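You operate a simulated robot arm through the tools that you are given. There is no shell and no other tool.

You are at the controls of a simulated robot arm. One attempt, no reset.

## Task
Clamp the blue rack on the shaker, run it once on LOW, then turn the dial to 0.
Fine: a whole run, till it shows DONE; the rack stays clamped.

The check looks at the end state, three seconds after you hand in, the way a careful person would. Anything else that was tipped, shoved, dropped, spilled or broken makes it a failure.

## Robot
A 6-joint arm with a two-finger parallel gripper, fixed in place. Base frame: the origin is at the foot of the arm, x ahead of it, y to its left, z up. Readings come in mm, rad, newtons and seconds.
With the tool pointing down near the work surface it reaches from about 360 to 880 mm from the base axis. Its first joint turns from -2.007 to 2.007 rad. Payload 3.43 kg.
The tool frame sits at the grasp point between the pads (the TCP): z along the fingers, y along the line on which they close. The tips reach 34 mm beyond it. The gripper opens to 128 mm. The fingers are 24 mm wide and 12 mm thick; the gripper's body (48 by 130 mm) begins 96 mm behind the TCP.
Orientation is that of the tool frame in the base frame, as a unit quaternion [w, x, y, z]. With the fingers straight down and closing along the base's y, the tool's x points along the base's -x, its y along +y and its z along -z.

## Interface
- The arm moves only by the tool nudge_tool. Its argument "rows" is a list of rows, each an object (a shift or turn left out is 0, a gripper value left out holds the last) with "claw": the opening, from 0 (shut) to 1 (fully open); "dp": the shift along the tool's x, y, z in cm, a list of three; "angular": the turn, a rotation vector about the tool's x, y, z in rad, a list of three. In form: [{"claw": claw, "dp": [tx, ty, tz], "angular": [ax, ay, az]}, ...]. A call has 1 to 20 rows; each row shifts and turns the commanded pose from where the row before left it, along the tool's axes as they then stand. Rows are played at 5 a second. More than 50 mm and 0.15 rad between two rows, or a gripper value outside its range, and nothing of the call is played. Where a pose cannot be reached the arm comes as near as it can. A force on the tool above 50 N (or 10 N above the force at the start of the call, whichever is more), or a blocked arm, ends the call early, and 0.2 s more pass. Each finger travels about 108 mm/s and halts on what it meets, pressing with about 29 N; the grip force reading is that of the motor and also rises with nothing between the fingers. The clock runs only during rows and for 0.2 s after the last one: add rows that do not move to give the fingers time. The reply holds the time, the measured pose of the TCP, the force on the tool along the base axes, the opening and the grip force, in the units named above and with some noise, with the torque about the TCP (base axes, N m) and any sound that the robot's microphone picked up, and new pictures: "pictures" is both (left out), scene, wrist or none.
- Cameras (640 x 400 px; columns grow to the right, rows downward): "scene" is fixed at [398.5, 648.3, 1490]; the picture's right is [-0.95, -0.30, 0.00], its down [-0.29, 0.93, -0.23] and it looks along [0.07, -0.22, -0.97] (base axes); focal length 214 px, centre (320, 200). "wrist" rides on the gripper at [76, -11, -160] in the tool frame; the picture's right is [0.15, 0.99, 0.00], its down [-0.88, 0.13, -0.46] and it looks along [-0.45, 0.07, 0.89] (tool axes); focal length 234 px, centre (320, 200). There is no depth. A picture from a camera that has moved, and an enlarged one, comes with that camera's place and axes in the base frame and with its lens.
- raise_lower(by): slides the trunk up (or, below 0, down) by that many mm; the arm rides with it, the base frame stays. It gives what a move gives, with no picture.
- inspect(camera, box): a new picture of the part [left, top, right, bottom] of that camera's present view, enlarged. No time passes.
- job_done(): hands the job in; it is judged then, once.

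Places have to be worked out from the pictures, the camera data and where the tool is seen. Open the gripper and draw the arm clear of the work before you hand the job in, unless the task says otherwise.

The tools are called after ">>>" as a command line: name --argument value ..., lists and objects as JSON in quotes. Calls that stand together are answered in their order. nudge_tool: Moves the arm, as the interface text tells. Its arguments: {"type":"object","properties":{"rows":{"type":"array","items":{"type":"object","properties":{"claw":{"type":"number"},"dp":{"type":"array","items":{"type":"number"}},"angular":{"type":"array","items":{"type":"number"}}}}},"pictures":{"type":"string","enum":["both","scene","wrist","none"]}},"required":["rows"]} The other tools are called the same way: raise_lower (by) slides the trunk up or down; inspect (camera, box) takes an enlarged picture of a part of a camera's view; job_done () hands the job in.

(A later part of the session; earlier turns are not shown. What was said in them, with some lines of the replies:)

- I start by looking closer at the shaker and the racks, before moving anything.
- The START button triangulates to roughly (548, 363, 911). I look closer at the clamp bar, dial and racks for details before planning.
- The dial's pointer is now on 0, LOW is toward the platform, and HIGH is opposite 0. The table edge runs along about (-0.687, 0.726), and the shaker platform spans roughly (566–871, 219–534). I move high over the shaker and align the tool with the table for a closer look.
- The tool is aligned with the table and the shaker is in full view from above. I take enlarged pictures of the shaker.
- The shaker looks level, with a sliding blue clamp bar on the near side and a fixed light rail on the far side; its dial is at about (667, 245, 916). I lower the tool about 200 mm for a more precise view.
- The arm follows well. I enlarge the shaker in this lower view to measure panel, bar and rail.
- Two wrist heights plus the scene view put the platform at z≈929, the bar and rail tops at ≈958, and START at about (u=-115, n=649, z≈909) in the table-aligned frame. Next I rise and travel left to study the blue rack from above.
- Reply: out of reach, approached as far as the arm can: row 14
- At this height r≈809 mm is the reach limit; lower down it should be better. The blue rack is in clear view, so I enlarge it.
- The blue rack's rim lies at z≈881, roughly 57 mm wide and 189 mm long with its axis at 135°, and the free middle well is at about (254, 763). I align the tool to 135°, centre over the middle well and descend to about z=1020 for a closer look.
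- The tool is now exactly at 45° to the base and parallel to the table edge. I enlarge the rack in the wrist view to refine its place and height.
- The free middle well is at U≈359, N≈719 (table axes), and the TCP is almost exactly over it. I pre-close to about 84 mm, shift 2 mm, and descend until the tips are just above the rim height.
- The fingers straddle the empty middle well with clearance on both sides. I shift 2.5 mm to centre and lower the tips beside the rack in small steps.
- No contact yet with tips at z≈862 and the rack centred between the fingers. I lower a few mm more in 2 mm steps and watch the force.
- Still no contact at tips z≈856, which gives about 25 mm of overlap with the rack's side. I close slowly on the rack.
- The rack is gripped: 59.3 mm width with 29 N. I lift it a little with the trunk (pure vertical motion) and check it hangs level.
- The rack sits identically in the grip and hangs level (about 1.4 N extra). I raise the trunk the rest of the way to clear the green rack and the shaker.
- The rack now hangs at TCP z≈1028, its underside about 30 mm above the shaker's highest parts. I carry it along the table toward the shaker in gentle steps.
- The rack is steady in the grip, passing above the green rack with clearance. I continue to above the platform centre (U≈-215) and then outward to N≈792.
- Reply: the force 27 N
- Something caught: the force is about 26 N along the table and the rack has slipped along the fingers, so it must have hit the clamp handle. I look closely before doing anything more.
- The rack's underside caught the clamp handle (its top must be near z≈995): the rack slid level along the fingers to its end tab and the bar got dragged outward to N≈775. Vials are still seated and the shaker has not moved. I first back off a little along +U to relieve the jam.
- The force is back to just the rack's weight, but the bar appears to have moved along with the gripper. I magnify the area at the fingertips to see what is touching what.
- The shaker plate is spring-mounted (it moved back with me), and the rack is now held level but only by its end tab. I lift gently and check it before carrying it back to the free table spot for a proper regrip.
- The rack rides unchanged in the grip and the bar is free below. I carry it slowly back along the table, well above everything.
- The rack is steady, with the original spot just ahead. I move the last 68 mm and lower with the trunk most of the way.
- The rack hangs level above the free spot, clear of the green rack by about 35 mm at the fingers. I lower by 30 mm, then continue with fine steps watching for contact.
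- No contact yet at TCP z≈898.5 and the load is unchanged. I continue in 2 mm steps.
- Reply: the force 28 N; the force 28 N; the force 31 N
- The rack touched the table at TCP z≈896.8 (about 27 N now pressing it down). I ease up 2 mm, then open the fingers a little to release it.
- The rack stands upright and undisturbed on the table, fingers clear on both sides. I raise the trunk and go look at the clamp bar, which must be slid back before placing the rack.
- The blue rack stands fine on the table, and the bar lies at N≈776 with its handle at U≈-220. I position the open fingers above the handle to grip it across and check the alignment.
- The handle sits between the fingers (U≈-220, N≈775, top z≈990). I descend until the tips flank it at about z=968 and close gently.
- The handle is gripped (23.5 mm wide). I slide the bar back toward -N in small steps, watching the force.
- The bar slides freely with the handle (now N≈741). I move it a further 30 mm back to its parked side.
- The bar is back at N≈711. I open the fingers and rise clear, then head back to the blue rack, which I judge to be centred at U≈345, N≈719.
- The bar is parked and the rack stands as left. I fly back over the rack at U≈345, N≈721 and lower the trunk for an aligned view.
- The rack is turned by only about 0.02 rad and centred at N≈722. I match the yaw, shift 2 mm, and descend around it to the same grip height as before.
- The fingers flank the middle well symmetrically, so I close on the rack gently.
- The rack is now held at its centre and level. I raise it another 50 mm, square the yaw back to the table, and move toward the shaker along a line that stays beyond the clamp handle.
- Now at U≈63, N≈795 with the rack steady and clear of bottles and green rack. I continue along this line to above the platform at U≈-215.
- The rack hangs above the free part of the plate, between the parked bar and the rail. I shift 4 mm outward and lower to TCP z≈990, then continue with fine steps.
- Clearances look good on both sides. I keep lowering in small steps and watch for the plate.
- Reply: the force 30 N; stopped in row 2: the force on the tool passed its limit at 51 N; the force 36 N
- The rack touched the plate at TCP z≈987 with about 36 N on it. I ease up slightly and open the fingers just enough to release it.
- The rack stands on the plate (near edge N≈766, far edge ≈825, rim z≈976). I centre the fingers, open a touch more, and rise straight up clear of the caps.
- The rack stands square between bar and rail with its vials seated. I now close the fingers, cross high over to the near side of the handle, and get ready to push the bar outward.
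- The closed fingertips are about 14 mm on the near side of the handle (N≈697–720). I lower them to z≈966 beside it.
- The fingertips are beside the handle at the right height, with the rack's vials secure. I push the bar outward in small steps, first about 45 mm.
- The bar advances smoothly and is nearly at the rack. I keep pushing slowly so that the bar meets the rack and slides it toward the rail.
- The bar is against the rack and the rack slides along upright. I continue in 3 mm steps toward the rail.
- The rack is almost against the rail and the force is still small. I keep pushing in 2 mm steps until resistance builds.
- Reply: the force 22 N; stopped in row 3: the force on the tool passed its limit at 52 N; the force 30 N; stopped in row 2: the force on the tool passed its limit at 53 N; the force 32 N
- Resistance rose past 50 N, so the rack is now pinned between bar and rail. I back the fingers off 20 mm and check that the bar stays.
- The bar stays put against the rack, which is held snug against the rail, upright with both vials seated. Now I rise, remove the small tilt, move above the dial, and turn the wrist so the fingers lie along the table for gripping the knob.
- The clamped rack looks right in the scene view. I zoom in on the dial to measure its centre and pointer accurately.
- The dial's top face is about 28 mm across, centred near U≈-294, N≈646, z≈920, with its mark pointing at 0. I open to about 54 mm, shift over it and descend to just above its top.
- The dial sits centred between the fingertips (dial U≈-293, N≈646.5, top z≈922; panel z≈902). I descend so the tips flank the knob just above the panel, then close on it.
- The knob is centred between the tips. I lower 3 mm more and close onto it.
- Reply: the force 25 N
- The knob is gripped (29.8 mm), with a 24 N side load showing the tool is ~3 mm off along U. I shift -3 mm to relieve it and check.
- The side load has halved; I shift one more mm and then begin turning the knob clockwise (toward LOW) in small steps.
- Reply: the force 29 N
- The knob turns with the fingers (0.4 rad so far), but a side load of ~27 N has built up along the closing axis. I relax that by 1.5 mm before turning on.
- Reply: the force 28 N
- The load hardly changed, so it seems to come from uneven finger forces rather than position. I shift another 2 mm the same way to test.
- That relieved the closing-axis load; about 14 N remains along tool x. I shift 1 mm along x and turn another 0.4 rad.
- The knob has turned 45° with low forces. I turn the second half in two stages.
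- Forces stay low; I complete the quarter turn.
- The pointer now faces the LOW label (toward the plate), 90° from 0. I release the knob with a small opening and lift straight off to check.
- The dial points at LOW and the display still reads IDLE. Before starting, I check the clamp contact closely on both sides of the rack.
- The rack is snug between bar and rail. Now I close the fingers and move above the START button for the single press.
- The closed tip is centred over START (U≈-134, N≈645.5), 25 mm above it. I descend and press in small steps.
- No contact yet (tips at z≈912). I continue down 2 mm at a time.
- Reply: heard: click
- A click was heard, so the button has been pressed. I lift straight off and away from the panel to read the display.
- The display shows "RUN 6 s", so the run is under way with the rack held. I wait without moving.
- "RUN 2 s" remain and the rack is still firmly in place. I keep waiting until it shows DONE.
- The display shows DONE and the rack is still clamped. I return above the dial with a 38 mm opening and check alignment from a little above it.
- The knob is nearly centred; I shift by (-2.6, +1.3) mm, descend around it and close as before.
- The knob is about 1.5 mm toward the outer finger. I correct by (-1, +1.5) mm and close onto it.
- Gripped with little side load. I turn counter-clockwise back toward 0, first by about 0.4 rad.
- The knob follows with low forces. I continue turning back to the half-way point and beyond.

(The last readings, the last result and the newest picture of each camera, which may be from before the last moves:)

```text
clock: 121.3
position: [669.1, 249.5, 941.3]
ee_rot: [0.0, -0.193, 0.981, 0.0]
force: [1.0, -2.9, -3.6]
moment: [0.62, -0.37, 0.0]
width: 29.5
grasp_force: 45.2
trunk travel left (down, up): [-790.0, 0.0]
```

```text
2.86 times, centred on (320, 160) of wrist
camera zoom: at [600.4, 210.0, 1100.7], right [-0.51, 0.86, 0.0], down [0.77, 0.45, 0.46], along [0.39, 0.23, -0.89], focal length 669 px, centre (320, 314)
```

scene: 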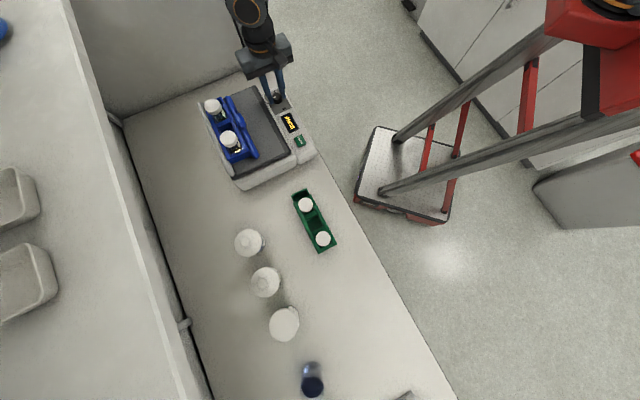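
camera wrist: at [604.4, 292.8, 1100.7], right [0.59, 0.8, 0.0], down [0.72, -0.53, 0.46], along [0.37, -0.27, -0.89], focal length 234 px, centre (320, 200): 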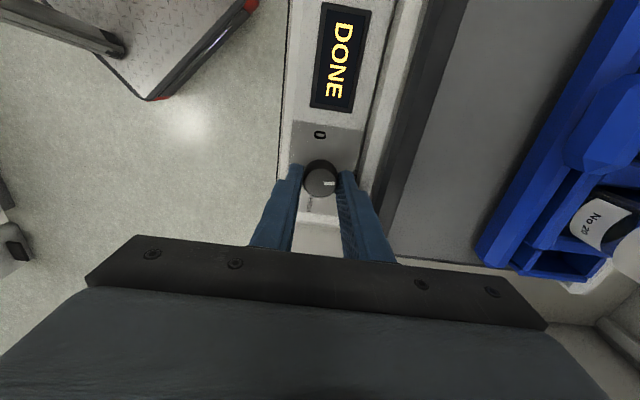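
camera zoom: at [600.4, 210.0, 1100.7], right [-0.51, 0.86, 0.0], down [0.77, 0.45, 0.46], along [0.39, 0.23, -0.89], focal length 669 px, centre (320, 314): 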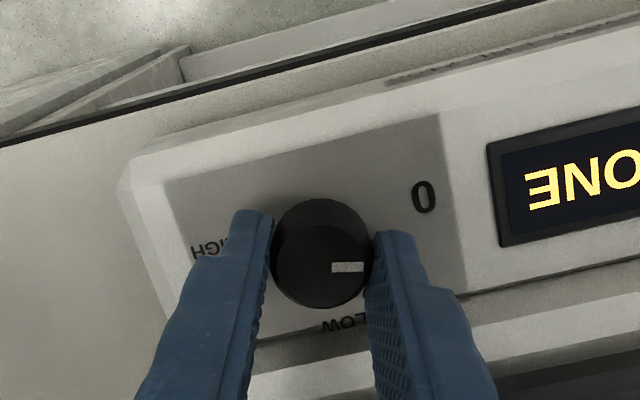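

About 23° remain to 0. I finish the turn.

>>> nudge_tool --rows '[{"angular": [0, 0, -0.134]}, {"angular": [0, 0, -0.134]}, {"angular": [0, 0, -0.132]}, {"dp": [0, 0, 0]}]'

>>> inspect --camera "wrist" --box '[250, 90, 390, 230]'

```text
clock: 122.3
position: [667.6, 251.5, 940.6]
ee_rot: [-0.001, -0.385, 0.923, -0.002]
force: [-3.7, 4.2, -7.1]
moment: [0.81, 0.07, 0.0]
width: 29.6
grasp_force: 44.9
trunk travel left (down, up): [-790.0, 0.0]
camera wrist: at [620.7, 188.2, 1100.8], right [-0.81, 0.59, 0.0], down [0.53, 0.72, 0.45], along [0.27, 0.37, -0.89], focal length 234 px, centre (320, 200)
```

scene: 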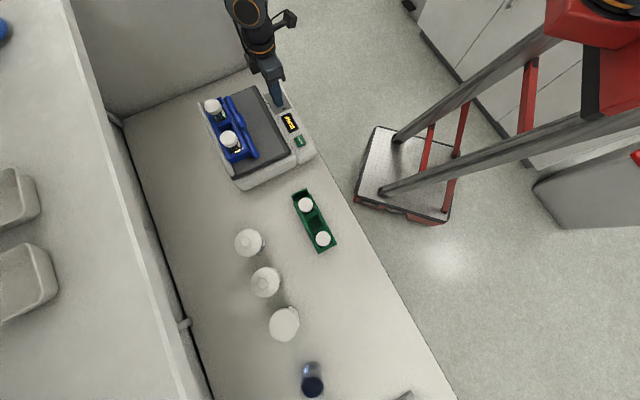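
wrist: 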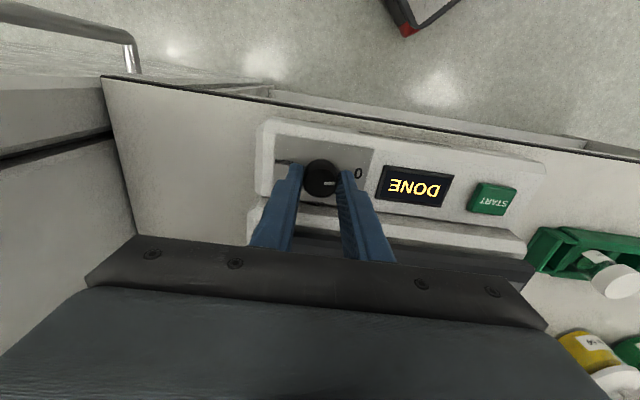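

```text
2.86 times, centred on (320, 160) of wrist
camera zoom: at [620.7, 188.2, 1100.8], right [-0.81, 0.59, 0.0], down [0.53, 0.72, 0.45], along [0.27, 0.37, -0.89], focal length 669 px, centre (320, 314)
```

zoom: 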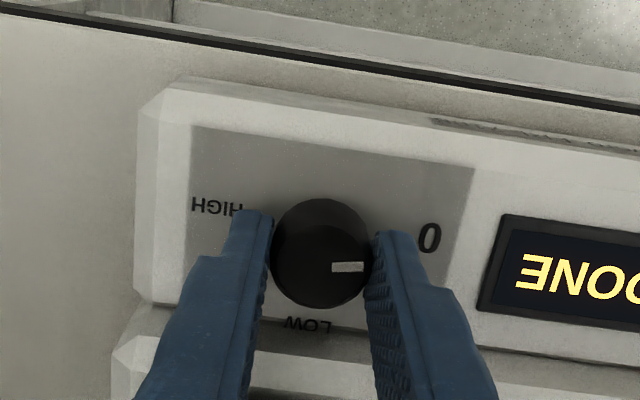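

The pointer is back at 0 and the display still shows DONE. I release the knob, lift off, and check the dial.

>>> nudge_tool --rows '[{"claw": 0.25}, {"claw": 0.3}, {"claw": 0.38}, {"claw": 0.42}, {"dp": [0, 0, -0.5]}, {"dp": [0, 0, -1.5]}, {"dp": [0, 0, -3]}, {"dp": [0, 0, -4]}, {"dp": [0, 0, 0]}]'

>>> inspect --camera "wrist" --box '[250, 90, 390, 230]'

>>> inspect --camera "scene" --box '[200, 75, 320, 175]'

```text
clock: 124.3
position: [668.0, 253.3, 1033.0]
ee_rot: [-0.001, -0.383, 0.924, -0.001]
force: [0.8, 0.1, 0.0]
moment: [0.01, -0.01, -0.04]
width: 53.9
grasp_force: 0.1
trunk travel left (down, up): [-790.0, 0.0]
camera wrist: at [621.1, 191.6, 1191.9], right [-0.8, 0.59, 0.0], down [0.53, 0.72, 0.45], along [0.27, 0.37, -0.89], focal length 234 px, centre (320, 200)
```

scene: 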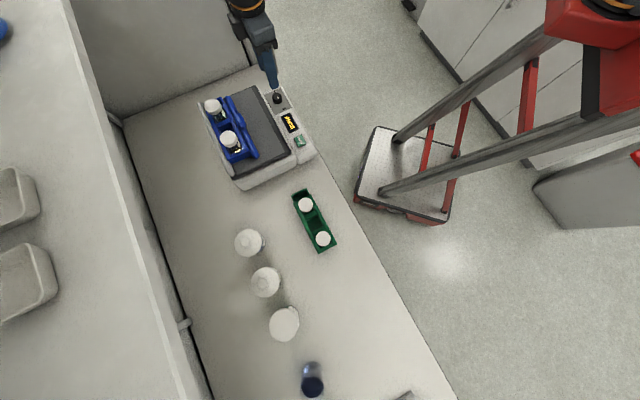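
wrist: 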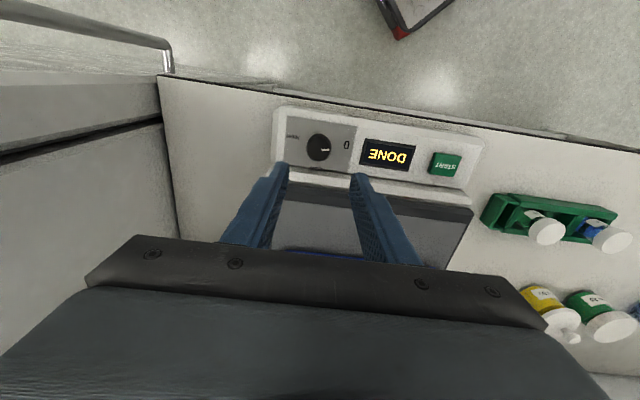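

```text
2.86 times, centred on (320, 160) of wrist
camera zoom: at [621.1, 191.6, 1191.9], right [-0.8, 0.59, 0.0], down [0.53, 0.72, 0.45], along [0.27, 0.37, -0.89], focal length 669 px, centre (320, 314)
```

zoom: 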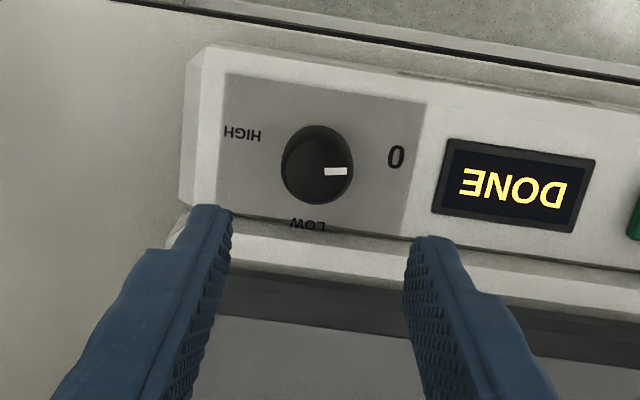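

```text
4.00 times, centred on (260, 125) of scene
camera zoom: at [398.5, 648.3, 1490.0], right [-0.95, -0.3, 0.0], down [-0.29, 0.93, -0.23], along [0.07, -0.22, -0.97], focal length 858 px, centre (560, 500)
```

zoom: 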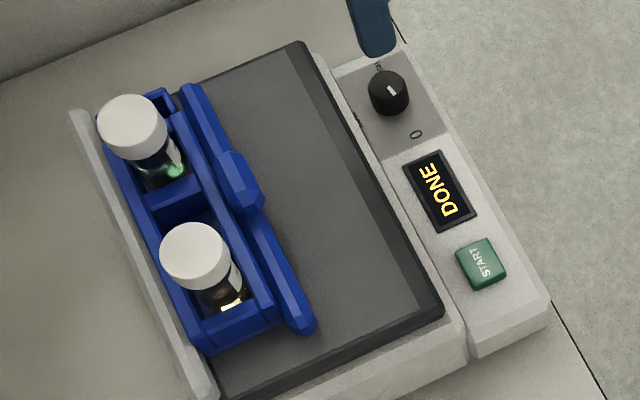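

The knob points at 0, the display shows DONE, and the rack remains clamped. I compare the pointer with the initial picture at the same magnification.

>>> inspect --camera "scene" --box '[240, 75, 320, 125]'

>>> inspect --camera "wrist" --box '[280, 110, 360, 175]'

```text
8.00 times, centred on (280, 100) of scene
camera zoom: at [398.5, 648.3, 1490.0], right [-0.95, -0.3, 0.0], down [-0.29, 0.93, -0.23], along [0.07, -0.22, -0.97], focal length 1716 px, centre (640, 1000)
```

zoom: 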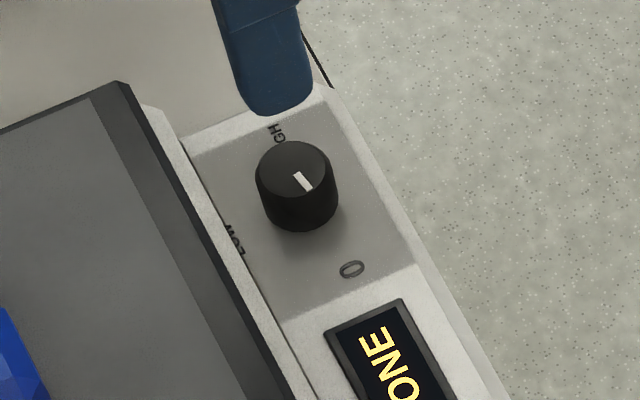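

```text
6.15 times, centred on (320, 142) of wrist
camera zoom: at [621.1, 191.6, 1191.9], right [-0.8, 0.59, 0.0], down [0.53, 0.72, 0.45], along [0.27, 0.37, -0.89], focal length 1441 px, centre (320, 554)
```

zoom: 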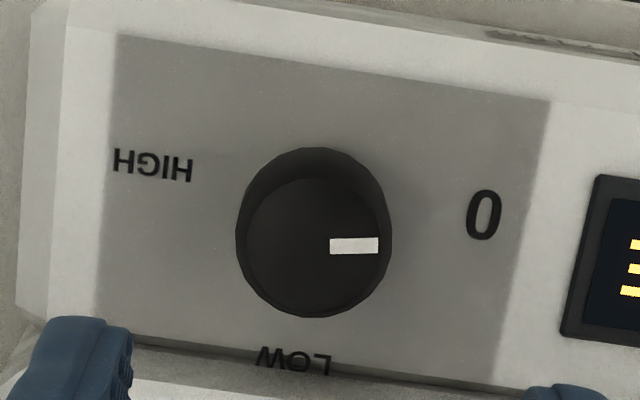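

The pointer matches its original 0 position exactly. I open the gripper fully and draw the arm up and back, clear of the shaker.

>>> nudge_tool --rows '[{"dp": [0, 0, -4]}, {"claw": 1, "dp": [0, 0, -4]}, {"dp": [2, 0, -3]}, {"dp": [4, 0, 0]}, {"dp": [4, 0, 0]}, {"dp": [4, 0, 0]}, {"dp": [0, 0, 0]}, {"dp": [0, 0, 0]}]'

>>> inspect --camera "scene" --box '[190, 65, 320, 195]'

>>> inspect --camera "scene" --box '[200, 170, 460, 400]'

```text
clock: 126.2
position: [567.8, 147.7, 1143.1]
ee_rot: [0.001, -0.383, 0.924, 0.0]
force: [-0.2, 0.1, 0.6]
moment: [0.01, -0.03, -0.01]
width: 128.4
grasp_force: 0.1
trunk travel left (down, up): [-790.0, 0.0]
camera wrist: at [520.1, 85.4, 1302.7], right [-0.8, 0.59, 0.0], down [0.53, 0.72, 0.46], along [0.27, 0.37, -0.89], focal length 234 px, centre (320, 200)
```

scene: 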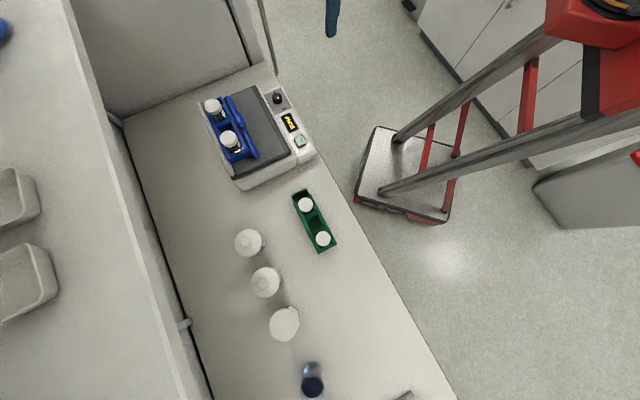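
wrist: 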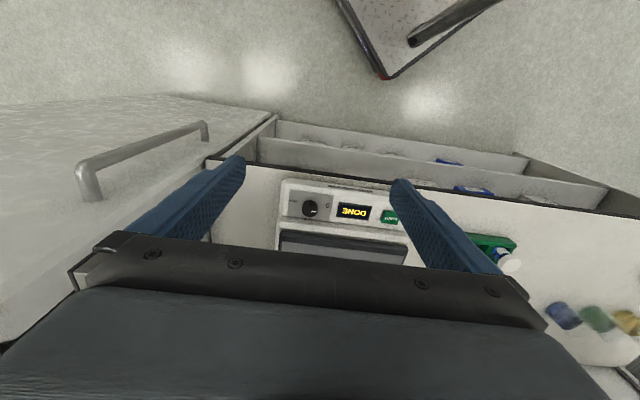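

```text
3.08 times, centred on (255, 130) of scene
camera zoom: at [398.5, 648.3, 1490.0], right [-0.95, -0.3, 0.0], down [-0.29, 0.93, -0.23], along [0.07, -0.22, -0.97], focal length 660 px, centre (520, 415)
```

zoom: 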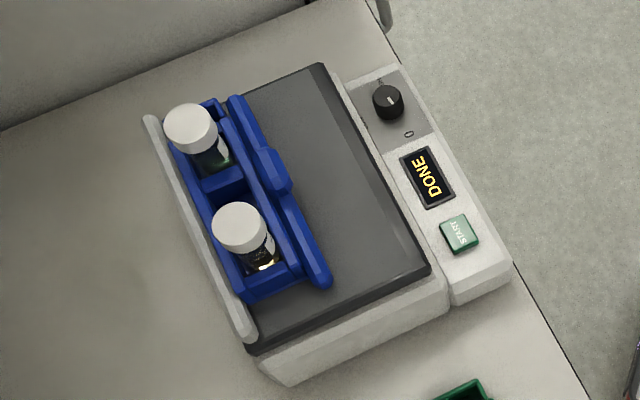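

```text
1.74 times, centred on (330, 285) of scene
camera zoom: at [398.5, 648.3, 1490.0], right [-0.95, -0.3, 0.0], down [-0.29, 0.93, -0.23], along [0.07, -0.22, -0.97], focal length 373 px, centre (303, 52)
```

zoom: 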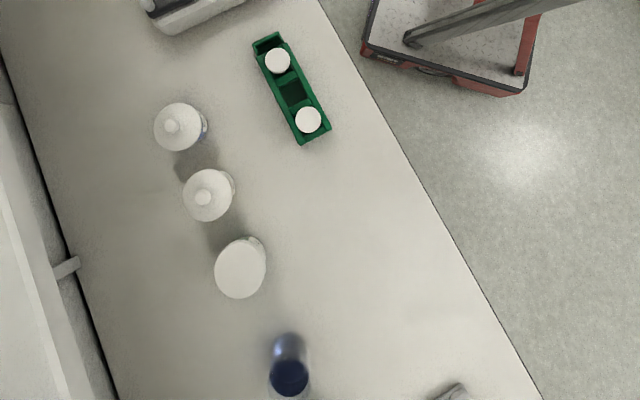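

The rack is clamped between bar and rail, the display reads DONE and the dial is at 0. The green rack and bottles look unmoved, and the arm is clear with the gripper open, so I hand the job in.

>>> job_done

```text
The job is handed in.
```

The blue rack is clamped on the shaker and has had one full LOW run. The display reads DONE, the dial is back at 0, and the job is handed in.

- **Mishap on the way:** On the first carry, the rack's underside caught the clamp handle. The rack slipped along the fingers to its end tab, and the clamp bar was dragged outward. The rack stayed level and both vials stayed in it. I set it back on the table, slid the bar to its starting place, gripped the rack again at its middle and carried it around the handle.
- **Clamp:** I pushed the bar against the rack until the force passed 50 N, with the rack tight against the rail. There was no visible latch. The bar held through the run and was still in place at my last look.
- **Run:** I pressed START once, with the dial at LOW.
- **Other items:** In the last pictures the green rack and the bottles looked unmoved, and the shaker body had not shifted. The arm is clear of the bench with the gripper open.
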